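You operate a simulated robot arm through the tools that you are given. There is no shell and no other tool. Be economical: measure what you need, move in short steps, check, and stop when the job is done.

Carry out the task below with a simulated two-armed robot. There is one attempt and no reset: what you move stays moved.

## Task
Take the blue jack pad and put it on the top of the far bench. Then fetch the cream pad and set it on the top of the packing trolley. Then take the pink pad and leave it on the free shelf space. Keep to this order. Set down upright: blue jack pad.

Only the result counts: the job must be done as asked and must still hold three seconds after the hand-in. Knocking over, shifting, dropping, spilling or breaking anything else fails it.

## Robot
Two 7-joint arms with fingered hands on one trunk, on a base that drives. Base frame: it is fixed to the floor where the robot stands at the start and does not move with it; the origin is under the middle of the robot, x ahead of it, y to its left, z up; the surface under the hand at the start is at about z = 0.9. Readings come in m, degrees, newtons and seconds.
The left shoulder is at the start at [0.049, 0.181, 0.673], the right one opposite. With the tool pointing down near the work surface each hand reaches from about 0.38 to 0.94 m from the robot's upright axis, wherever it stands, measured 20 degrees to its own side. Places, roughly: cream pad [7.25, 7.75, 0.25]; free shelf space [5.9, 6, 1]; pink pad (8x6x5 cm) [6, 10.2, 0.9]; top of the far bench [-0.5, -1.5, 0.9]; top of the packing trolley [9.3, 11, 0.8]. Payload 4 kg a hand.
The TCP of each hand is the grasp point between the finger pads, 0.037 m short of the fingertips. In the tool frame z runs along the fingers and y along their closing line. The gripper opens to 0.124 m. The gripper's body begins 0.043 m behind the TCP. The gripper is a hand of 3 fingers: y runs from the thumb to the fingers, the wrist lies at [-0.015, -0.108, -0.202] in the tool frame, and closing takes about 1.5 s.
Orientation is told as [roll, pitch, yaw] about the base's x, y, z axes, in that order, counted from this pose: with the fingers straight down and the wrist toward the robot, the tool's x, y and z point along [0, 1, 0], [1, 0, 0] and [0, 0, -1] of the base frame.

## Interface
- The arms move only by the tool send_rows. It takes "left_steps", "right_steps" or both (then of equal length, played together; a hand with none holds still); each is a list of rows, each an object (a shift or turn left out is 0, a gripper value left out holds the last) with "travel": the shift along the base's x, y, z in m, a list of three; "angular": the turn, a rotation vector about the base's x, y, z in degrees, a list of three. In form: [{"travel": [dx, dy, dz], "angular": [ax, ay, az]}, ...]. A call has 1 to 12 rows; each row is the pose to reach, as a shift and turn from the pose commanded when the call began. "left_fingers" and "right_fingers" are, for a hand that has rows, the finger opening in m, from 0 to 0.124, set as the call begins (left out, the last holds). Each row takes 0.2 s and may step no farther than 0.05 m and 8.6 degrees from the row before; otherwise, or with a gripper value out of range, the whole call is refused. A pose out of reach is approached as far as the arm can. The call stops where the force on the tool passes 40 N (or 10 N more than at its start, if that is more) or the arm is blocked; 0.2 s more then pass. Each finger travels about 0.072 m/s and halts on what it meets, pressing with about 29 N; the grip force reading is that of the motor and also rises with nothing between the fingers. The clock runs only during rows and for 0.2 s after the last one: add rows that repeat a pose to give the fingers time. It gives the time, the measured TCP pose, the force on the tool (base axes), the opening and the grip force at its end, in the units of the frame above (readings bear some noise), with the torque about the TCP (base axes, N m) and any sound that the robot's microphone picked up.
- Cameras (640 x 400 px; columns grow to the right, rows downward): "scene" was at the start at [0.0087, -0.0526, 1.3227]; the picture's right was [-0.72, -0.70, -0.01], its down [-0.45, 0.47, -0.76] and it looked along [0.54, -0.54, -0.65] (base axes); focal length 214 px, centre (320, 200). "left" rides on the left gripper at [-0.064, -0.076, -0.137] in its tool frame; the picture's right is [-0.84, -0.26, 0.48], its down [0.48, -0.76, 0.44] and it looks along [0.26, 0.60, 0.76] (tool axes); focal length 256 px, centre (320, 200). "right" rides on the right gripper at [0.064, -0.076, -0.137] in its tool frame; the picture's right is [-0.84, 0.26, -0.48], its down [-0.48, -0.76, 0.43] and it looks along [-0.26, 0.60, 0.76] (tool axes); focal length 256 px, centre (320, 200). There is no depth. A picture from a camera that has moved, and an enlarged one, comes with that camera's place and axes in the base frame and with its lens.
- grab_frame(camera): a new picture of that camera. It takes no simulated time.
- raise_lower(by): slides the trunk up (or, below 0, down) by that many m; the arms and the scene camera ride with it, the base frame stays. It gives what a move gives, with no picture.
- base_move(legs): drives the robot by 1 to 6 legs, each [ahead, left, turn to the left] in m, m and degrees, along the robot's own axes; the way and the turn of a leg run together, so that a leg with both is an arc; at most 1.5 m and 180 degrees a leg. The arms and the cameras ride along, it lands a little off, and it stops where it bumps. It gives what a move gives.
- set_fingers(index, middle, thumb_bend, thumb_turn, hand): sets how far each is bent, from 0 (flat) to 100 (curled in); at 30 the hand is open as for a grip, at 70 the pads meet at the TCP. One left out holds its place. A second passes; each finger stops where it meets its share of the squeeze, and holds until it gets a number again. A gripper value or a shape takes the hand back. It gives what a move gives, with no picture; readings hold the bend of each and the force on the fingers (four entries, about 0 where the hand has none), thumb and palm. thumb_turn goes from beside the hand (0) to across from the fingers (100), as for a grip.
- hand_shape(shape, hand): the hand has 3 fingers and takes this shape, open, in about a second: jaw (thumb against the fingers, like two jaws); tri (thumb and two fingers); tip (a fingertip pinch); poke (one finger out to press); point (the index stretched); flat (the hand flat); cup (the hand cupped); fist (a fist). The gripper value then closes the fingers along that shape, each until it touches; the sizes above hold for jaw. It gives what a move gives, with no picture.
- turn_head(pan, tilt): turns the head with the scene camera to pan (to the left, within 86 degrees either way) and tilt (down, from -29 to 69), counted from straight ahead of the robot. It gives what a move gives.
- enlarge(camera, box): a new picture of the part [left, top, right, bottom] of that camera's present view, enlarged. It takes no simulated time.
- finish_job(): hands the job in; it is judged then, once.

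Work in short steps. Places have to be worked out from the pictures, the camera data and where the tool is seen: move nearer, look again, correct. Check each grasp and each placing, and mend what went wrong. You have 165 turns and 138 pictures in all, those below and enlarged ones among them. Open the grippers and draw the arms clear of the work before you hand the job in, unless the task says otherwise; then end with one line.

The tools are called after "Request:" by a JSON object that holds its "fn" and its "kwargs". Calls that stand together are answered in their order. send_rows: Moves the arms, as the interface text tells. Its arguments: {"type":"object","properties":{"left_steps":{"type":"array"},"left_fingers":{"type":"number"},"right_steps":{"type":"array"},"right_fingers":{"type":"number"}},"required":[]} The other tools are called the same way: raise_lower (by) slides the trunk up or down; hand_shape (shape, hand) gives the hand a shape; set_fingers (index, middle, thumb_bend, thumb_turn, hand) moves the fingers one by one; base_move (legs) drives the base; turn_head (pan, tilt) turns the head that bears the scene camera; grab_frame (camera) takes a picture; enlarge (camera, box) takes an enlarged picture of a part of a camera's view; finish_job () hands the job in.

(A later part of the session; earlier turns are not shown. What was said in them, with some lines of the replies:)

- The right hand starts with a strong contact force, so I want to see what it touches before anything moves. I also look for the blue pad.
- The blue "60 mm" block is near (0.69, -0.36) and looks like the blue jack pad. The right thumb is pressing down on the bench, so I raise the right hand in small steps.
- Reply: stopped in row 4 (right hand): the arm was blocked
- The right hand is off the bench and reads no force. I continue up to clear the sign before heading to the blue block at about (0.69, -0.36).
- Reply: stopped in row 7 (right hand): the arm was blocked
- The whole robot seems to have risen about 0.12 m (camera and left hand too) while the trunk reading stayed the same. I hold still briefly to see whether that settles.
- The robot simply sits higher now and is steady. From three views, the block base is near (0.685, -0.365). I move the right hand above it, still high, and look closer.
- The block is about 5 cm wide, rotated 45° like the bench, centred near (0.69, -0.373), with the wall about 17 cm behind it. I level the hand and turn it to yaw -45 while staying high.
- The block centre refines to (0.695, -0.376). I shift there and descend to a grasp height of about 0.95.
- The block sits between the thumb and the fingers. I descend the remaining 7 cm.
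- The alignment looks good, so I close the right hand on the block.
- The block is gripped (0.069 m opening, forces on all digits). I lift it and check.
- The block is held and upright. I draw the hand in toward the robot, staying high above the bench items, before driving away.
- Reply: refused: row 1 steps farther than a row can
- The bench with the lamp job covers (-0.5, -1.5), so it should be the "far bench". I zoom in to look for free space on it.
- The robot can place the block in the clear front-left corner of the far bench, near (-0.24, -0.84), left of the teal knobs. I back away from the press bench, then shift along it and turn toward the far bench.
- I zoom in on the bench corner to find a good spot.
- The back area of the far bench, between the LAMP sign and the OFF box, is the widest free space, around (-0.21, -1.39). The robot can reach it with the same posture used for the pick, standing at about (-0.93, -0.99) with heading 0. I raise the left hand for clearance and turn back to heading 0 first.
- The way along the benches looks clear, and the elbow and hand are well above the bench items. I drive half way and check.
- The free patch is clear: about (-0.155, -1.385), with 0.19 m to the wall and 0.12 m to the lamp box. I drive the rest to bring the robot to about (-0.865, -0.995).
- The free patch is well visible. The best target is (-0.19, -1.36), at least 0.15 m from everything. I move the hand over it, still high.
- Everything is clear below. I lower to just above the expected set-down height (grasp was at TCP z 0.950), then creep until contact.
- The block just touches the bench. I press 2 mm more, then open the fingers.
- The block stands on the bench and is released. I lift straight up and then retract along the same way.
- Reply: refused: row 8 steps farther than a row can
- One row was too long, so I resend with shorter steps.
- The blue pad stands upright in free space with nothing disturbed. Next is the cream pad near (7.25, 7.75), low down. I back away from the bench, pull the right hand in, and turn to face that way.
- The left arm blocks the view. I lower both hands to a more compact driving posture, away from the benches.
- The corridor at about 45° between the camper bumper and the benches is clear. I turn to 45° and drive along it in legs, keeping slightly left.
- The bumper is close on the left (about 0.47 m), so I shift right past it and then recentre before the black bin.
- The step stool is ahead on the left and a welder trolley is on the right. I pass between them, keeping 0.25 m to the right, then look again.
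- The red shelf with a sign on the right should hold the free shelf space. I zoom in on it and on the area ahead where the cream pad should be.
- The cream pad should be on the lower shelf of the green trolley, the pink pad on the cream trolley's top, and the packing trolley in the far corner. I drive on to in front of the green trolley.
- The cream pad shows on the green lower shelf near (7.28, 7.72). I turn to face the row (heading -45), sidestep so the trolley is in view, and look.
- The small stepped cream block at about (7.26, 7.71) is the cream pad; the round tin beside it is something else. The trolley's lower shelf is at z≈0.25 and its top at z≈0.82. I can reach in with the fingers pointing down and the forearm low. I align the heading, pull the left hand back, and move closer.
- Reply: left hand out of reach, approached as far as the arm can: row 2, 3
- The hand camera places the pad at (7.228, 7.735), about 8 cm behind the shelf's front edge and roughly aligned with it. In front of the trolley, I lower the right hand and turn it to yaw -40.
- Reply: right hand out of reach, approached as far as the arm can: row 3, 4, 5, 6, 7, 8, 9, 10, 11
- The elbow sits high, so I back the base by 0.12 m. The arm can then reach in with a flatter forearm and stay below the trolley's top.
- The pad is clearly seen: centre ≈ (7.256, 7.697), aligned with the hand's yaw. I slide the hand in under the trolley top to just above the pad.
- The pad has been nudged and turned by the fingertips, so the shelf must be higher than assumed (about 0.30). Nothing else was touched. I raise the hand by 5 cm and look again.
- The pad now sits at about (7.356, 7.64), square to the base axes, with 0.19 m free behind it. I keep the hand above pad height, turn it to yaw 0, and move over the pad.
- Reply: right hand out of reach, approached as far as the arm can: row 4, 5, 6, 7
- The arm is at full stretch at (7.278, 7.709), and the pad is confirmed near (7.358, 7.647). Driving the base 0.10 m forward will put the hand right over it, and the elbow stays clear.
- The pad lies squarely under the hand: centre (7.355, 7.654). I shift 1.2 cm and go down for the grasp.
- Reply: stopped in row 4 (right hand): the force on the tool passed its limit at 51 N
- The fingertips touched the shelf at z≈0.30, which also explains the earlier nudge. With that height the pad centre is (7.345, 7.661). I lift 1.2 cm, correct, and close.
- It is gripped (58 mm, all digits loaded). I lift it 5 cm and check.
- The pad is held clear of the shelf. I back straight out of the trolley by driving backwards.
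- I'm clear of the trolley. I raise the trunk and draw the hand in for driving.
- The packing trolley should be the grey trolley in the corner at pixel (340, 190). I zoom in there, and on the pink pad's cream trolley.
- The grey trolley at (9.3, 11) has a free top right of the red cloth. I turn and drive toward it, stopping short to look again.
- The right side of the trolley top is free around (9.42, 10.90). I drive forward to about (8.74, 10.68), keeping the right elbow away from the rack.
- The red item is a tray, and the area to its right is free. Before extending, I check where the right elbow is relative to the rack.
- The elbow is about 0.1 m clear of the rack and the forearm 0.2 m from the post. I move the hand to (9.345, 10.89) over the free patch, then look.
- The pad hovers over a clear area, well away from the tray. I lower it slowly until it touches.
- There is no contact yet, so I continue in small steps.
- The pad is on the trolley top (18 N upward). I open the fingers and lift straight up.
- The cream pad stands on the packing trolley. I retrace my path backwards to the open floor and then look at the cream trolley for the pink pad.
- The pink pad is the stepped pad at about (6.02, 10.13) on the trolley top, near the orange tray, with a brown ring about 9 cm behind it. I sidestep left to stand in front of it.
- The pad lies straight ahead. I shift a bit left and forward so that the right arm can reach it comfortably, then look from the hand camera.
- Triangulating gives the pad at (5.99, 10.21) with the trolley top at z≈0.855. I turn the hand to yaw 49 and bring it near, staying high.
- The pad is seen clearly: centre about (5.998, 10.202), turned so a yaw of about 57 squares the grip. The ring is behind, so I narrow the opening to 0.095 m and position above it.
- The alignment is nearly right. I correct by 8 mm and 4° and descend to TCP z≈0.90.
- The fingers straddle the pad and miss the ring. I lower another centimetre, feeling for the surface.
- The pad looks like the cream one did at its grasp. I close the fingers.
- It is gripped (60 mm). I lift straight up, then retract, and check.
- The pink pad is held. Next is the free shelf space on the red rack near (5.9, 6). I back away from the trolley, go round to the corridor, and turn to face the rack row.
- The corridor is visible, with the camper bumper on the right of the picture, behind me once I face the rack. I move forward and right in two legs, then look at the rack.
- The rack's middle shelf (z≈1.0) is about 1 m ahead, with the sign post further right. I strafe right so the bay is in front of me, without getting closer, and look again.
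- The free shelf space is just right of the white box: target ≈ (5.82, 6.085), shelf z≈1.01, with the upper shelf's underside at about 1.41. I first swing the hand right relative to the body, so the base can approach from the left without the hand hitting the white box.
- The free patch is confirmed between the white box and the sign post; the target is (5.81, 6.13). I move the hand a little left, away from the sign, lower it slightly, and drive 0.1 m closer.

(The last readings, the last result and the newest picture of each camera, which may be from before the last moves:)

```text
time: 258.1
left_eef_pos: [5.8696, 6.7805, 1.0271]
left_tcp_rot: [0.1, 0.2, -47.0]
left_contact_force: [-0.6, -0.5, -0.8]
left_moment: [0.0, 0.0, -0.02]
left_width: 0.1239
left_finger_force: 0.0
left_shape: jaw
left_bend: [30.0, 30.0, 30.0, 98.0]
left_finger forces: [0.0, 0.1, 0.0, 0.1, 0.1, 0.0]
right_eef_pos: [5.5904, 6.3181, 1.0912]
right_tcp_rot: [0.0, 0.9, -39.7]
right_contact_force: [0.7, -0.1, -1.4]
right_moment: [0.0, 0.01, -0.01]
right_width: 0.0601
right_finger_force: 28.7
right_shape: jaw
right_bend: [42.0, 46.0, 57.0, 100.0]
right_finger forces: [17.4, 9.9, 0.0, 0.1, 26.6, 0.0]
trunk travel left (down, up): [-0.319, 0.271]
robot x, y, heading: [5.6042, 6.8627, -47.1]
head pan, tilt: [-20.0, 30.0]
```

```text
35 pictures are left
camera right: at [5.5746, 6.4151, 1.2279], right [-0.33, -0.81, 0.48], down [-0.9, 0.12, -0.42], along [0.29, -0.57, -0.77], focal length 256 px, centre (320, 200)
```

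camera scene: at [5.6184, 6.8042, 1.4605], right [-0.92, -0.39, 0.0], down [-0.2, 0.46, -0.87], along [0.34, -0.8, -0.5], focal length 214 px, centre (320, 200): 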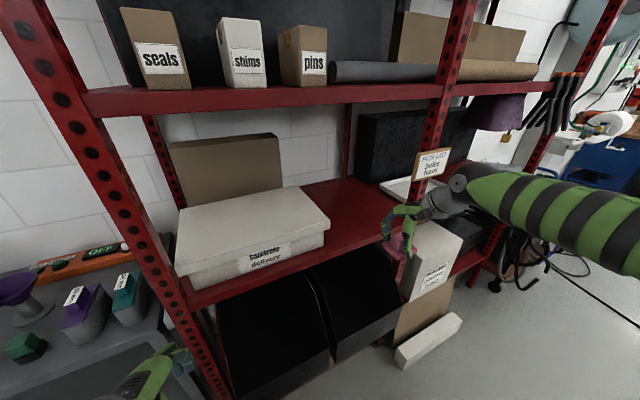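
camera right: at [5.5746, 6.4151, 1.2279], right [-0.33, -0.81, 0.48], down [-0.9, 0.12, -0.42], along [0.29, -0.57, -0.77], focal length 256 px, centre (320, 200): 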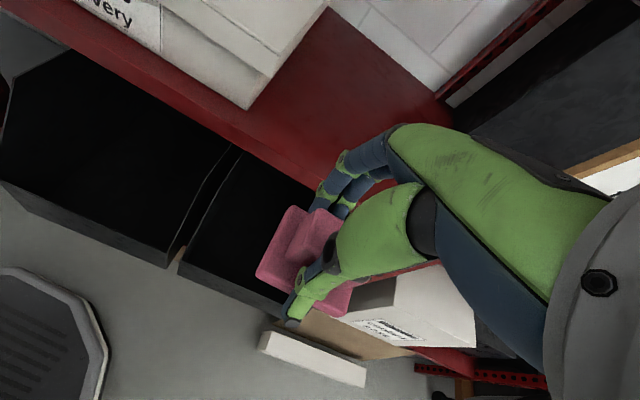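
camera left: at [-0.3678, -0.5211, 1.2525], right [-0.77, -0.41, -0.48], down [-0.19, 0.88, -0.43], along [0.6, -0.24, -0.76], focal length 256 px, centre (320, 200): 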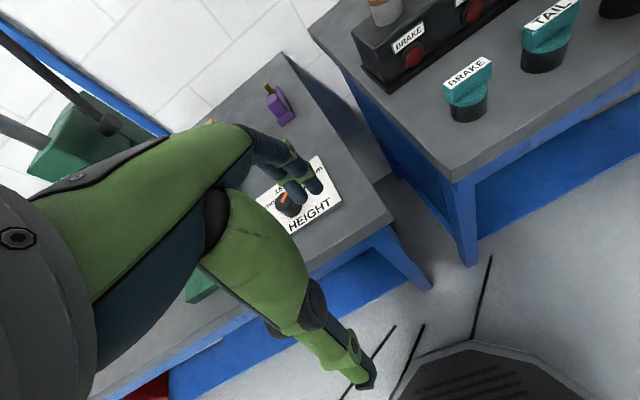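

The forearm would pass close to the sign, so I shift the base 0.12 m left. That lets the arm reach in from further left, at a better angle.

Request:
{"fn": "base_move", "kwargs": {"legs": [[0.0, 0.12, 0]]}}

Request:
{"fn": "send_rows", "kwargs": {"right_steps": [{"travel": [-0.02, -0.025, 0.0]}, {"travel": [-0.035, -0.05, 0.0]}, {"travel": [-0.02, -0.075, 0.0]}, {"travel": [0.01, -0.1, 0.0]}, {"travel": [0.01, -0.1, 0.0]}]}}

Request:
{"fn": "grab_frame", "kwargs": {"camera": "scene"}}

Request:
{"fn": "grab_frame", "kwargs": {"camera": "right"}}

```text
time: 259.3
left_eef_pos: [5.9589, 6.864, 1.0278]
left_tcp_rot: [0.0, 0.1, -46.9]
left_contact_force: [0.2, -0.7, -1.6]
left_moment: [0.0, 0.01, -0.03]
left_width: 0.124
left_finger_force: 0.1
left_shape: jaw
left_bend: [30.0, 30.0, 30.0, 98.0]
left_finger forces: [0.0, 0.0, 0.1, 0.1, 0.1, 0.0]
right_eef_pos: [5.6795, 6.402, 1.091]
right_tcp_rot: [-0.1, 0.9, -39.6]
right_contact_force: [-0.1, 0.1, -0.5]
right_moment: [-0.02, 0.01, 0.01]
right_width: 0.0598
right_finger_force: 28.8
right_shape: jaw
right_bend: [42.0, 46.0, 57.0, 100.0]
right_finger forces: [17.5, 10.0, 0.0, 0.0, 26.6, 0.0]
trunk travel left (down, up): [-0.319, 0.271]
robot x, y, heading: [5.6954, 6.9457, -47.0]
head pan, tilt: [-20.0, 30.0]
```

```text
time: 260.5
left_eef_pos: [5.9573, 6.8627, 1.027]
left_tcp_rot: [0.0, 0.1, -46.9]
left_contact_force: [0.6, 0.5, -0.3]
left_moment: [0.01, -0.02, -0.01]
left_width: 0.1238
left_finger_force: 0.0
left_shape: jaw
left_bend: [30.0, 30.0, 30.0, 98.0]
left_finger forces: [0.0, 0.1, 0.0, 0.0, 0.0, 0.1]
right_eef_pos: [5.689, 6.3012, 1.0912]
right_tcp_rot: [-0.1, 0.8, -39.5]
right_contact_force: [0.0, -0.1, -0.1]
right_moment: [0.0, 0.01, -0.01]
right_width: 0.0595
right_finger_force: 28.8
right_shape: jaw
right_bend: [42.0, 46.0, 57.0, 100.0]
right_finger forces: [17.6, 10.0, 0.1, 0.0, 26.6, 0.1]
trunk travel left (down, up): [-0.319, 0.271]
robot x, y, heading: [5.6913, 6.9476, -47.1]
head pan, tilt: [-20.0, 30.0]
```

```text
34 pictures are left
camera scene: at [5.7058, 6.8867, 1.4605], right [-0.92, -0.39, 0.0], down [-0.2, 0.46, -0.87], along [0.34, -0.8, -0.5], focal length 214 px, centre (320, 200)
```

scene: 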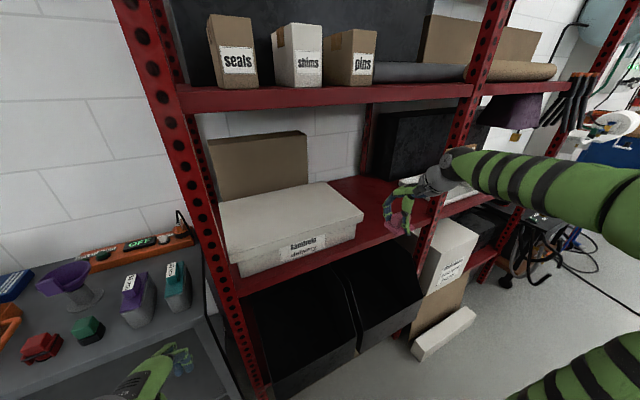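

```text
33 pictures are left
camera right: at [5.6734, 6.3977, 1.2288], right [-0.33, -0.81, 0.48], down [-0.9, 0.12, -0.42], along [0.29, -0.57, -0.77], focal length 256 px, centre (320, 200)
```

right: 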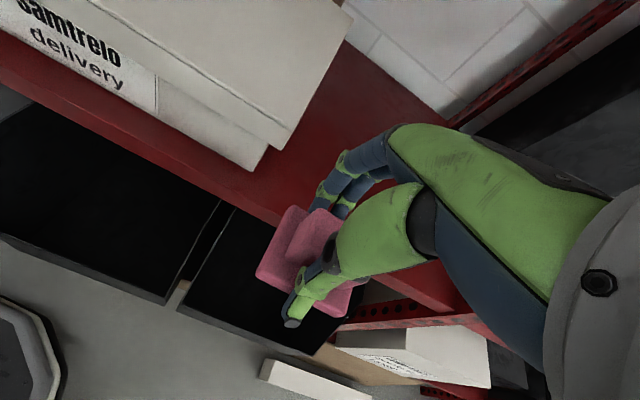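

I zoom in to judge how close the forearm is to the post and sign.

Request:
{"fn": "enlarge", "kwargs": {"camera": "scene", "box": [340, 80, 560, 280]}}

```text
2.00 times, centred on (450, 180) of scene
camera zoom: at [5.7058, 6.8867, 1.4605], right [-0.92, -0.39, 0.0], down [-0.2, 0.46, -0.87], along [0.34, -0.8, -0.5], focal length 429 px, centre (60, 240)
```

zoom: 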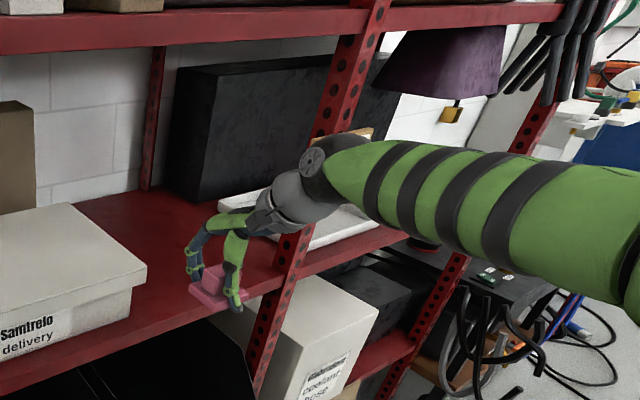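

Rechecking with several views puts the shelf lower and further: z≈0.92, sign post at (5.57, 5.95), white box corner at (5.845, 6.255). This agrees with the given (5.9, 6). The target becomes (5.85, 5.99). I drive 0.14 m forward and 0.09 m right; the hand stays clear at the opening.

Request:
{"fn": "base_move", "kwargs": {"legs": [[0.13, -0.09, 0]]}}

Request:
{"fn": "grab_frame", "kwargs": {"camera": "scene"}}

Request:
{"fn": "grab_frame", "kwargs": {"camera": "right"}}

```text
time: 261.9
left_eef_pos: [5.9798, 6.7062, 1.028]
left_tcp_rot: [0.2, 0.1, -46.8]
left_contact_force: [-0.4, 0.1, -1.3]
left_moment: [-0.02, 0.04, 0.01]
left_width: 0.1242
left_finger_force: 0.1
left_shape: jaw
left_bend: [30.0, 30.0, 30.0, 98.0]
left_finger forces: [0.0, 0.1, 0.0, 0.0, 0.0, 0.0]
right_eef_pos: [5.7137, 6.145, 1.0914]
right_tcp_rot: [0.0, 0.9, -39.5]
right_contact_force: [0.4, -0.8, -1.2]
right_moment: [0.02, 0.0, 0.0]
right_width: 0.06
right_finger_force: 28.9
right_shape: jaw
right_bend: [42.0, 46.0, 57.0, 100.0]
right_finger forces: [17.6, 10.0, 0.1, 0.1, 26.5, 0.0]
trunk travel left (down, up): [-0.319, 0.271]
robot x, y, heading: [5.7153, 6.7928, -46.8]
head pan, tilt: [-20.0, 30.0]
```

```text
31 pictures are left
camera scene: at [5.7287, 6.7289, 1.4605], right [-0.92, -0.39, 0.0], down [-0.2, 0.46, -0.87], along [0.34, -0.8, -0.5], focal length 214 px, centre (320, 200)
```

scene: 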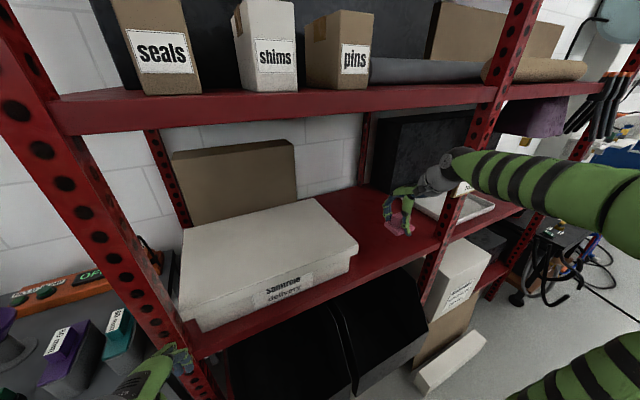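

```text
30 pictures are left
camera right: at [5.6971, 6.2402, 1.2283], right [-0.33, -0.81, 0.48], down [-0.9, 0.11, -0.42], along [0.29, -0.57, -0.77], focal length 256 px, centre (320, 200)
```

right: 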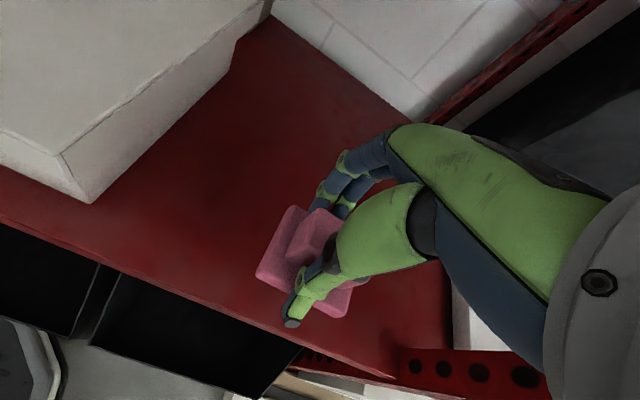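

The pad is already above the shelf, just inside the front edge, with plenty of free room around it. I move 0.13 m further in, then down partway.

Request:
{"fn": "send_rows", "kwargs": {"right_steps": [{"travel": [0.03, -0.027, -0.01]}, {"travel": [0.06, -0.054, -0.02]}, {"travel": [0.097, -0.087, -0.03]}, {"travel": [0.097, -0.087, -0.06]}, {"travel": [0.097, -0.087, -0.085]}, {"travel": [0.097, -0.087, -0.085]}]}}

Request:
{"fn": "grab_frame", "kwargs": {"camera": "scene"}}

Request:
{"fn": "grab_frame", "kwargs": {"camera": "right"}}

```text
refused: row 3 steps farther than a row can; nothing moved
```

```text
29 pictures are left
camera scene: at [5.7287, 6.7289, 1.4605], right [-0.92, -0.39, 0.0], down [-0.2, 0.46, -0.87], along [0.34, -0.8, -0.5], focal length 214 px, centre (320, 200)
```

scene: 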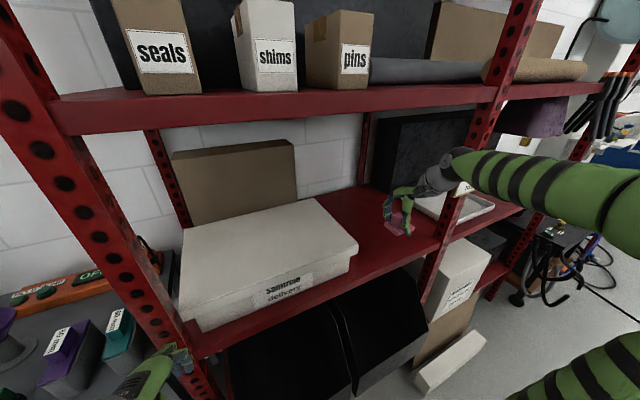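

```text
28 pictures are left
camera right: at [5.6971, 6.2402, 1.2283], right [-0.33, -0.81, 0.48], down [-0.9, 0.11, -0.42], along [0.29, -0.57, -0.77], focal length 256 px, centre (320, 200)
```

right: 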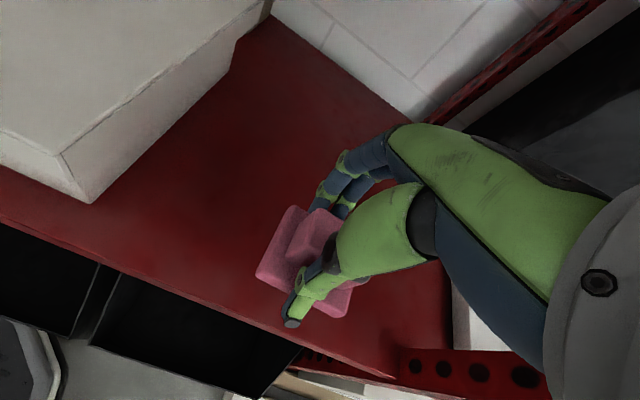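

One row was slightly too long, so I resend with finer steps.

Request:
{"fn": "send_rows", "kwargs": {"right_steps": [{"travel": [0.025, -0.022, -0.01]}, {"travel": [0.05, -0.044, -0.02]}, {"travel": [0.075, -0.066, -0.03]}, {"travel": [0.097, -0.087, -0.04]}, {"travel": [0.097, -0.087, -0.065]}, {"travel": [0.097, -0.087, -0.085]}, {"travel": [0.097, -0.087, -0.085]}]}}

Request:
{"fn": "grab_frame", "kwargs": {"camera": "scene"}}

Request:
{"fn": "grab_frame", "kwargs": {"camera": "right"}}

```text
time: 263.5
left_eef_pos: [5.98, 6.7064, 1.0271]
left_tcp_rot: [0.1, 0.1, -46.7]
left_contact_force: [-0.9, -0.7, 0.0]
left_moment: [0.01, 0.01, 0.01]
left_width: 0.1239
left_finger_force: 0.2
left_shape: jaw
left_bend: [30.0, 30.0, 30.0, 98.0]
left_finger forces: [0.1, 0.0, 0.1, 0.1, 0.0, 0.0]
right_eef_pos: [5.8094, 6.0583, 1.0053]
right_tcp_rot: [-0.1, 0.7, -39.4]
right_contact_force: [-0.1, 0.2, -0.7]
right_moment: [0.01, 0.01, -0.01]
right_width: 0.0599
right_finger_force: 29.4
right_shape: jaw
right_bend: [42.0, 46.0, 57.0, 100.0]
right_finger forces: [17.6, 10.0, 0.0, 0.1, 26.6, 0.0]
trunk travel left (down, up): [-0.319, 0.271]
robot x, y, heading: [5.7082, 6.7883, -47.0]
head pan, tilt: [-20.0, 30.0]
```

```text
27 pictures are left
camera scene: at [5.7287, 6.7295, 1.4605], right [-0.92, -0.39, 0.0], down [-0.2, 0.46, -0.87], along [0.34, -0.8, -0.5], focal length 214 px, centre (320, 200)
```

scene: 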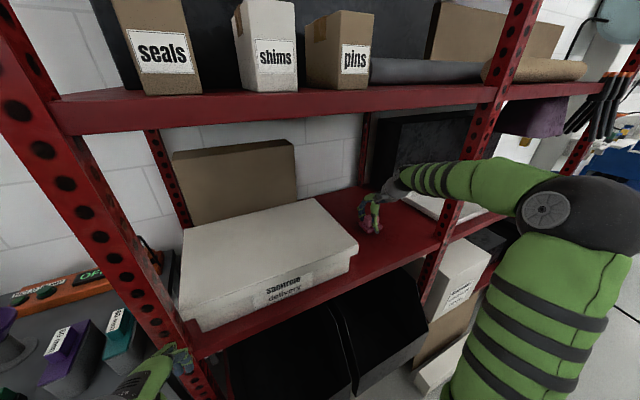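

```text
26 pictures are left
camera right: at [5.7934, 6.1545, 1.1436], right [-0.33, -0.81, 0.48], down [-0.9, 0.11, -0.42], along [0.29, -0.57, -0.77], focal length 256 px, centre (320, 200)
```

right: 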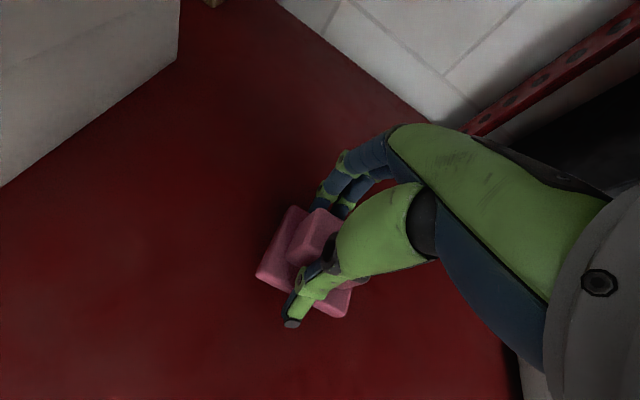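

The pad hovers low over the middle of the free space with no contact anywhere. I lower it gradually to the shelf.

Request:
{"fn": "send_rows", "kwargs": {"right_steps": [{"travel": [0, 0, -0.01]}, {"travel": [0, 0, -0.018]}, {"travel": [0, 0, -0.024]}, {"travel": [0, 0, -0.03]}, {"travel": [0, 0, -0.03]}]}}

```text
time: 264.5
left_eef_pos: [5.9795, 6.7077, 1.0287]
left_tcp_rot: [0.1, -0.1, -46.8]
left_contact_force: [-0.2, 0.0, -0.4]
left_moment: [0.01, 0.03, 0.01]
left_width: 0.124
left_finger_force: 0.0
left_shape: jaw
left_bend: [30.0, 30.0, 30.0, 98.0]
left_finger forces: [0.0, 0.0, 0.1, 0.0, 0.1, 0.0]
right_eef_pos: [5.8124, 6.0553, 0.9892]
right_tcp_rot: [-0.3, -0.3, -39.6]
right_contact_force: [-2.9, 4.5, 19.1]
right_moment: [0.41, 0.43, 0.02]
right_width: 0.0597
right_finger_force: 28.7
right_shape: jaw
right_bend: [43.0, 47.0, 56.0, 100.0]
right_finger forces: [17.3, 9.2, 0.0, 0.0, 39.3, 0.0]
trunk travel left (down, up): [-0.319, 0.271]
robot x, y, heading: [5.7113, 6.7893, -46.9]
head pan, tilt: [-20.0, 30.0]
stopped in row 4 (right hand): the force on the tool passed its limit at 45 N (the readings are from after the stop); the commanded pose is now the measured one
```

The pad is on the shelf (z≈0.94). I open the hand and take a look.

Request:
{"fn": "send_rows", "kwargs": {"right_steps": [{"travel": [0, 0, 0.002]}, {"travel": [0, 0, 0.002]}, {"travel": [0, 0, 0.002]}, {"travel": [0, 0, 0.002]}, {"travel": [0, 0, 0.002]}, {"travel": [0, 0, 0.002]}], "right_fingers": 0.124}}

Request:
{"fn": "grab_frame", "kwargs": {"camera": "right"}}

```text
time: 265.9
left_eef_pos: [5.9809, 6.7061, 1.0284]
left_tcp_rot: [0.1, 0.0, -46.7]
left_contact_force: [-0.2, -0.2, -0.7]
left_moment: [-0.01, 0.02, -0.02]
left_width: 0.1241
left_finger_force: 0.0
left_shape: jaw
left_bend: [30.0, 30.0, 30.0, 98.0]
left_finger forces: [0.0, 0.1, 0.0, 0.0, 0.0, 0.0]
right_eef_pos: [5.8113, 6.0555, 0.9866]
right_tcp_rot: [-0.3, 0.0, -39.7]
right_contact_force: [-1.2, 2.3, 4.1]
right_moment: [-0.22, -0.24, -0.02]
right_width: 0.1221
right_finger_force: 0.0
right_shape: jaw
right_bend: [30.0, 30.0, 30.0, 98.0]
right_finger forces: [0.0, 5.6, 0.0, 0.0, 0.0, 0.1]
trunk travel left (down, up): [-0.319, 0.271]
robot x, y, heading: [5.711, 6.7885, -46.7]
head pan, tilt: [-20.0, 30.0]
```

```text
25 pictures are left
camera right: at [5.7946, 6.154, 1.1234], right [-0.33, -0.81, 0.49], down [-0.9, 0.11, -0.43], along [0.3, -0.58, -0.76], focal length 256 px, centre (320, 200)
```

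right: 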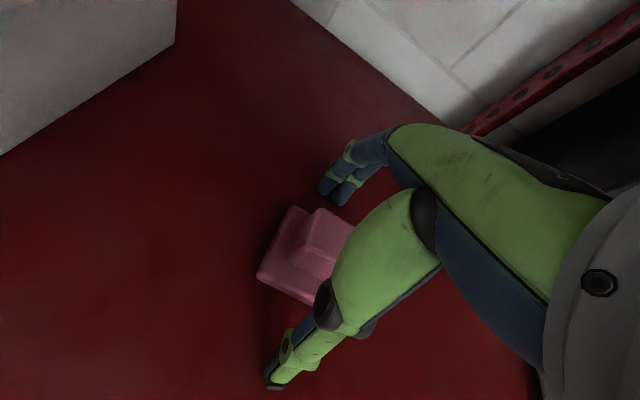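

The pad stands flat on the shelf. I lift the hand straight up over the pad's height, then withdraw it from the rack.

Request:
{"fn": "send_rows", "kwargs": {"right_steps": [{"travel": [0, 0, 0.025]}, {"travel": [0, 0, 0.055]}, {"travel": [0, 0, 0.08]}, {"travel": [0, 0, 0.095]}, {"travel": [-0.03, 0.027, 0.1]}, {"travel": [-0.06, 0.054, 0.1]}, {"travel": [-0.09, 0.081, 0.1]}, {"travel": [-0.12, 0.108, 0.1]}, {"travel": [-0.14, 0.13, 0.1]}]}}

Request:
{"fn": "grab_frame", "kwargs": {"camera": "scene"}}

Request:
{"fn": "grab_frame", "kwargs": {"camera": "right"}}

```text
time: 267.9
left_eef_pos: [5.9803, 6.707, 1.0286]
left_tcp_rot: [0.1, 0.1, -46.8]
left_contact_force: [-0.4, 0.0, -0.1]
left_moment: [-0.05, -0.02, 0.02]
left_width: 0.1241
left_finger_force: 0.0
left_shape: jaw
left_bend: [30.0, 30.0, 30.0, 98.0]
left_finger forces: [0.0, 0.0, 0.1, 0.0, 0.1, 0.0]
right_eef_pos: [5.6721, 6.1854, 1.0877]
right_tcp_rot: [-0.2, 0.0, -39.5]
right_contact_force: [0.6, 0.2, -1.0]
right_moment: [0.02, -0.01, -0.01]
right_width: 0.1237
right_finger_force: 0.1
right_shape: jaw
right_bend: [30.0, 30.0, 30.0, 98.0]
right_finger forces: [0.1, 0.1, 0.1, 0.1, 0.0, 0.0]
trunk travel left (down, up): [-0.319, 0.271]
robot x, y, heading: [5.715, 6.7894, -46.5]
head pan, tilt: [-20.0, 30.0]
```

```text
24 pictures are left
camera scene: at [5.7283, 6.73, 1.4605], right [-0.92, -0.39, 0.0], down [-0.2, 0.46, -0.87], along [0.34, -0.8, -0.5], focal length 214 px, centre (320, 200)
```

scene: 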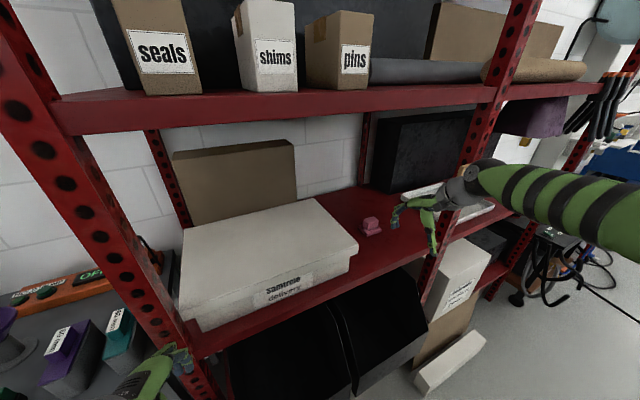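

```text
23 pictures are left
camera right: at [5.6548, 6.2841, 1.223], right [-0.33, -0.81, 0.49], down [-0.89, 0.11, -0.43], along [0.3, -0.58, -0.76], focal length 256 px, centre (320, 200)
```

right: 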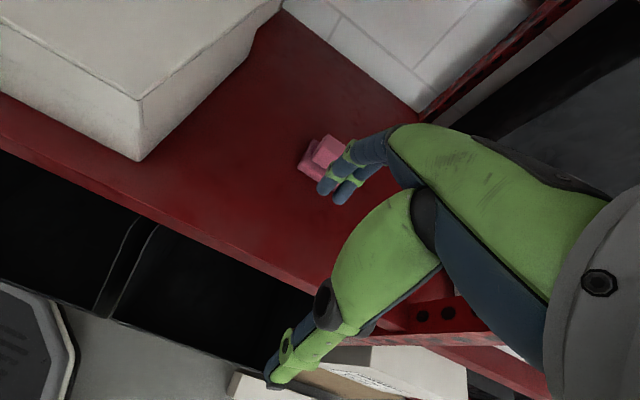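

The pink pad sits on the free shelf space, with the white box and sign untouched. I back the robot away from the rack so both arms are clear, then take a final look.

Request:
{"fn": "base_move", "kwargs": {"legs": [[-0.28, 0, 0]]}}

Request:
{"fn": "grab_frame", "kwargs": {"camera": "scene"}}

```text
time: 269.9
left_eef_pos: [5.7853, 6.9142, 1.0278]
left_tcp_rot: [0.1, 0.1, -46.6]
left_contact_force: [-0.8, -1.1, -0.1]
left_moment: [-0.01, 0.0, 0.01]
left_width: 0.124
left_finger_force: 0.0
left_shape: jaw
left_bend: [30.0, 30.0, 30.0, 98.0]
left_finger forces: [0.1, 0.1, 0.0, 0.0, 0.0, 0.0]
right_eef_pos: [5.478, 6.3935, 1.0864]
right_tcp_rot: [-0.2, 0.1, -39.4]
right_contact_force: [-0.7, 1.2, -0.2]
right_moment: [-0.02, -0.03, -0.02]
right_width: 0.1238
right_finger_force: 0.0
right_shape: jaw
right_bend: [30.0, 30.0, 30.0, 98.0]
right_finger forces: [0.0, 0.1, 0.1, 0.0, 0.0, 0.0]
trunk travel left (down, up): [-0.319, 0.271]
robot x, y, heading: [5.5165, 6.9976, -46.8]
head pan, tilt: [-20.0, 30.0]
```

```text
22 pictures are left
camera scene: at [5.5331, 6.9375, 1.4605], right [-0.92, -0.4, 0.0], down [-0.2, 0.46, -0.87], along [0.34, -0.8, -0.5], focal length 214 px, centre (320, 200)
```

scene: 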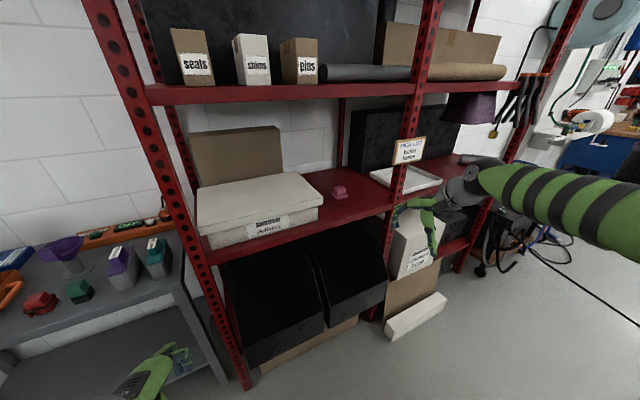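

All three pads are in place, the grippers are open and the arms are clear, so I hand the job in.

Request:
{"fn": "finish_job", "kwargs": {}}

```text
The job is handed in.
```

I placed all three pads in the order you asked and handed the job in: the blue jack pad upright on the far bench, the cream pad on the packing trolley, and the pink pad on the free shelf space. While reaching for the cream pad I nudged it on its shelf before gripping it; I saw nothing else knocked or moved.
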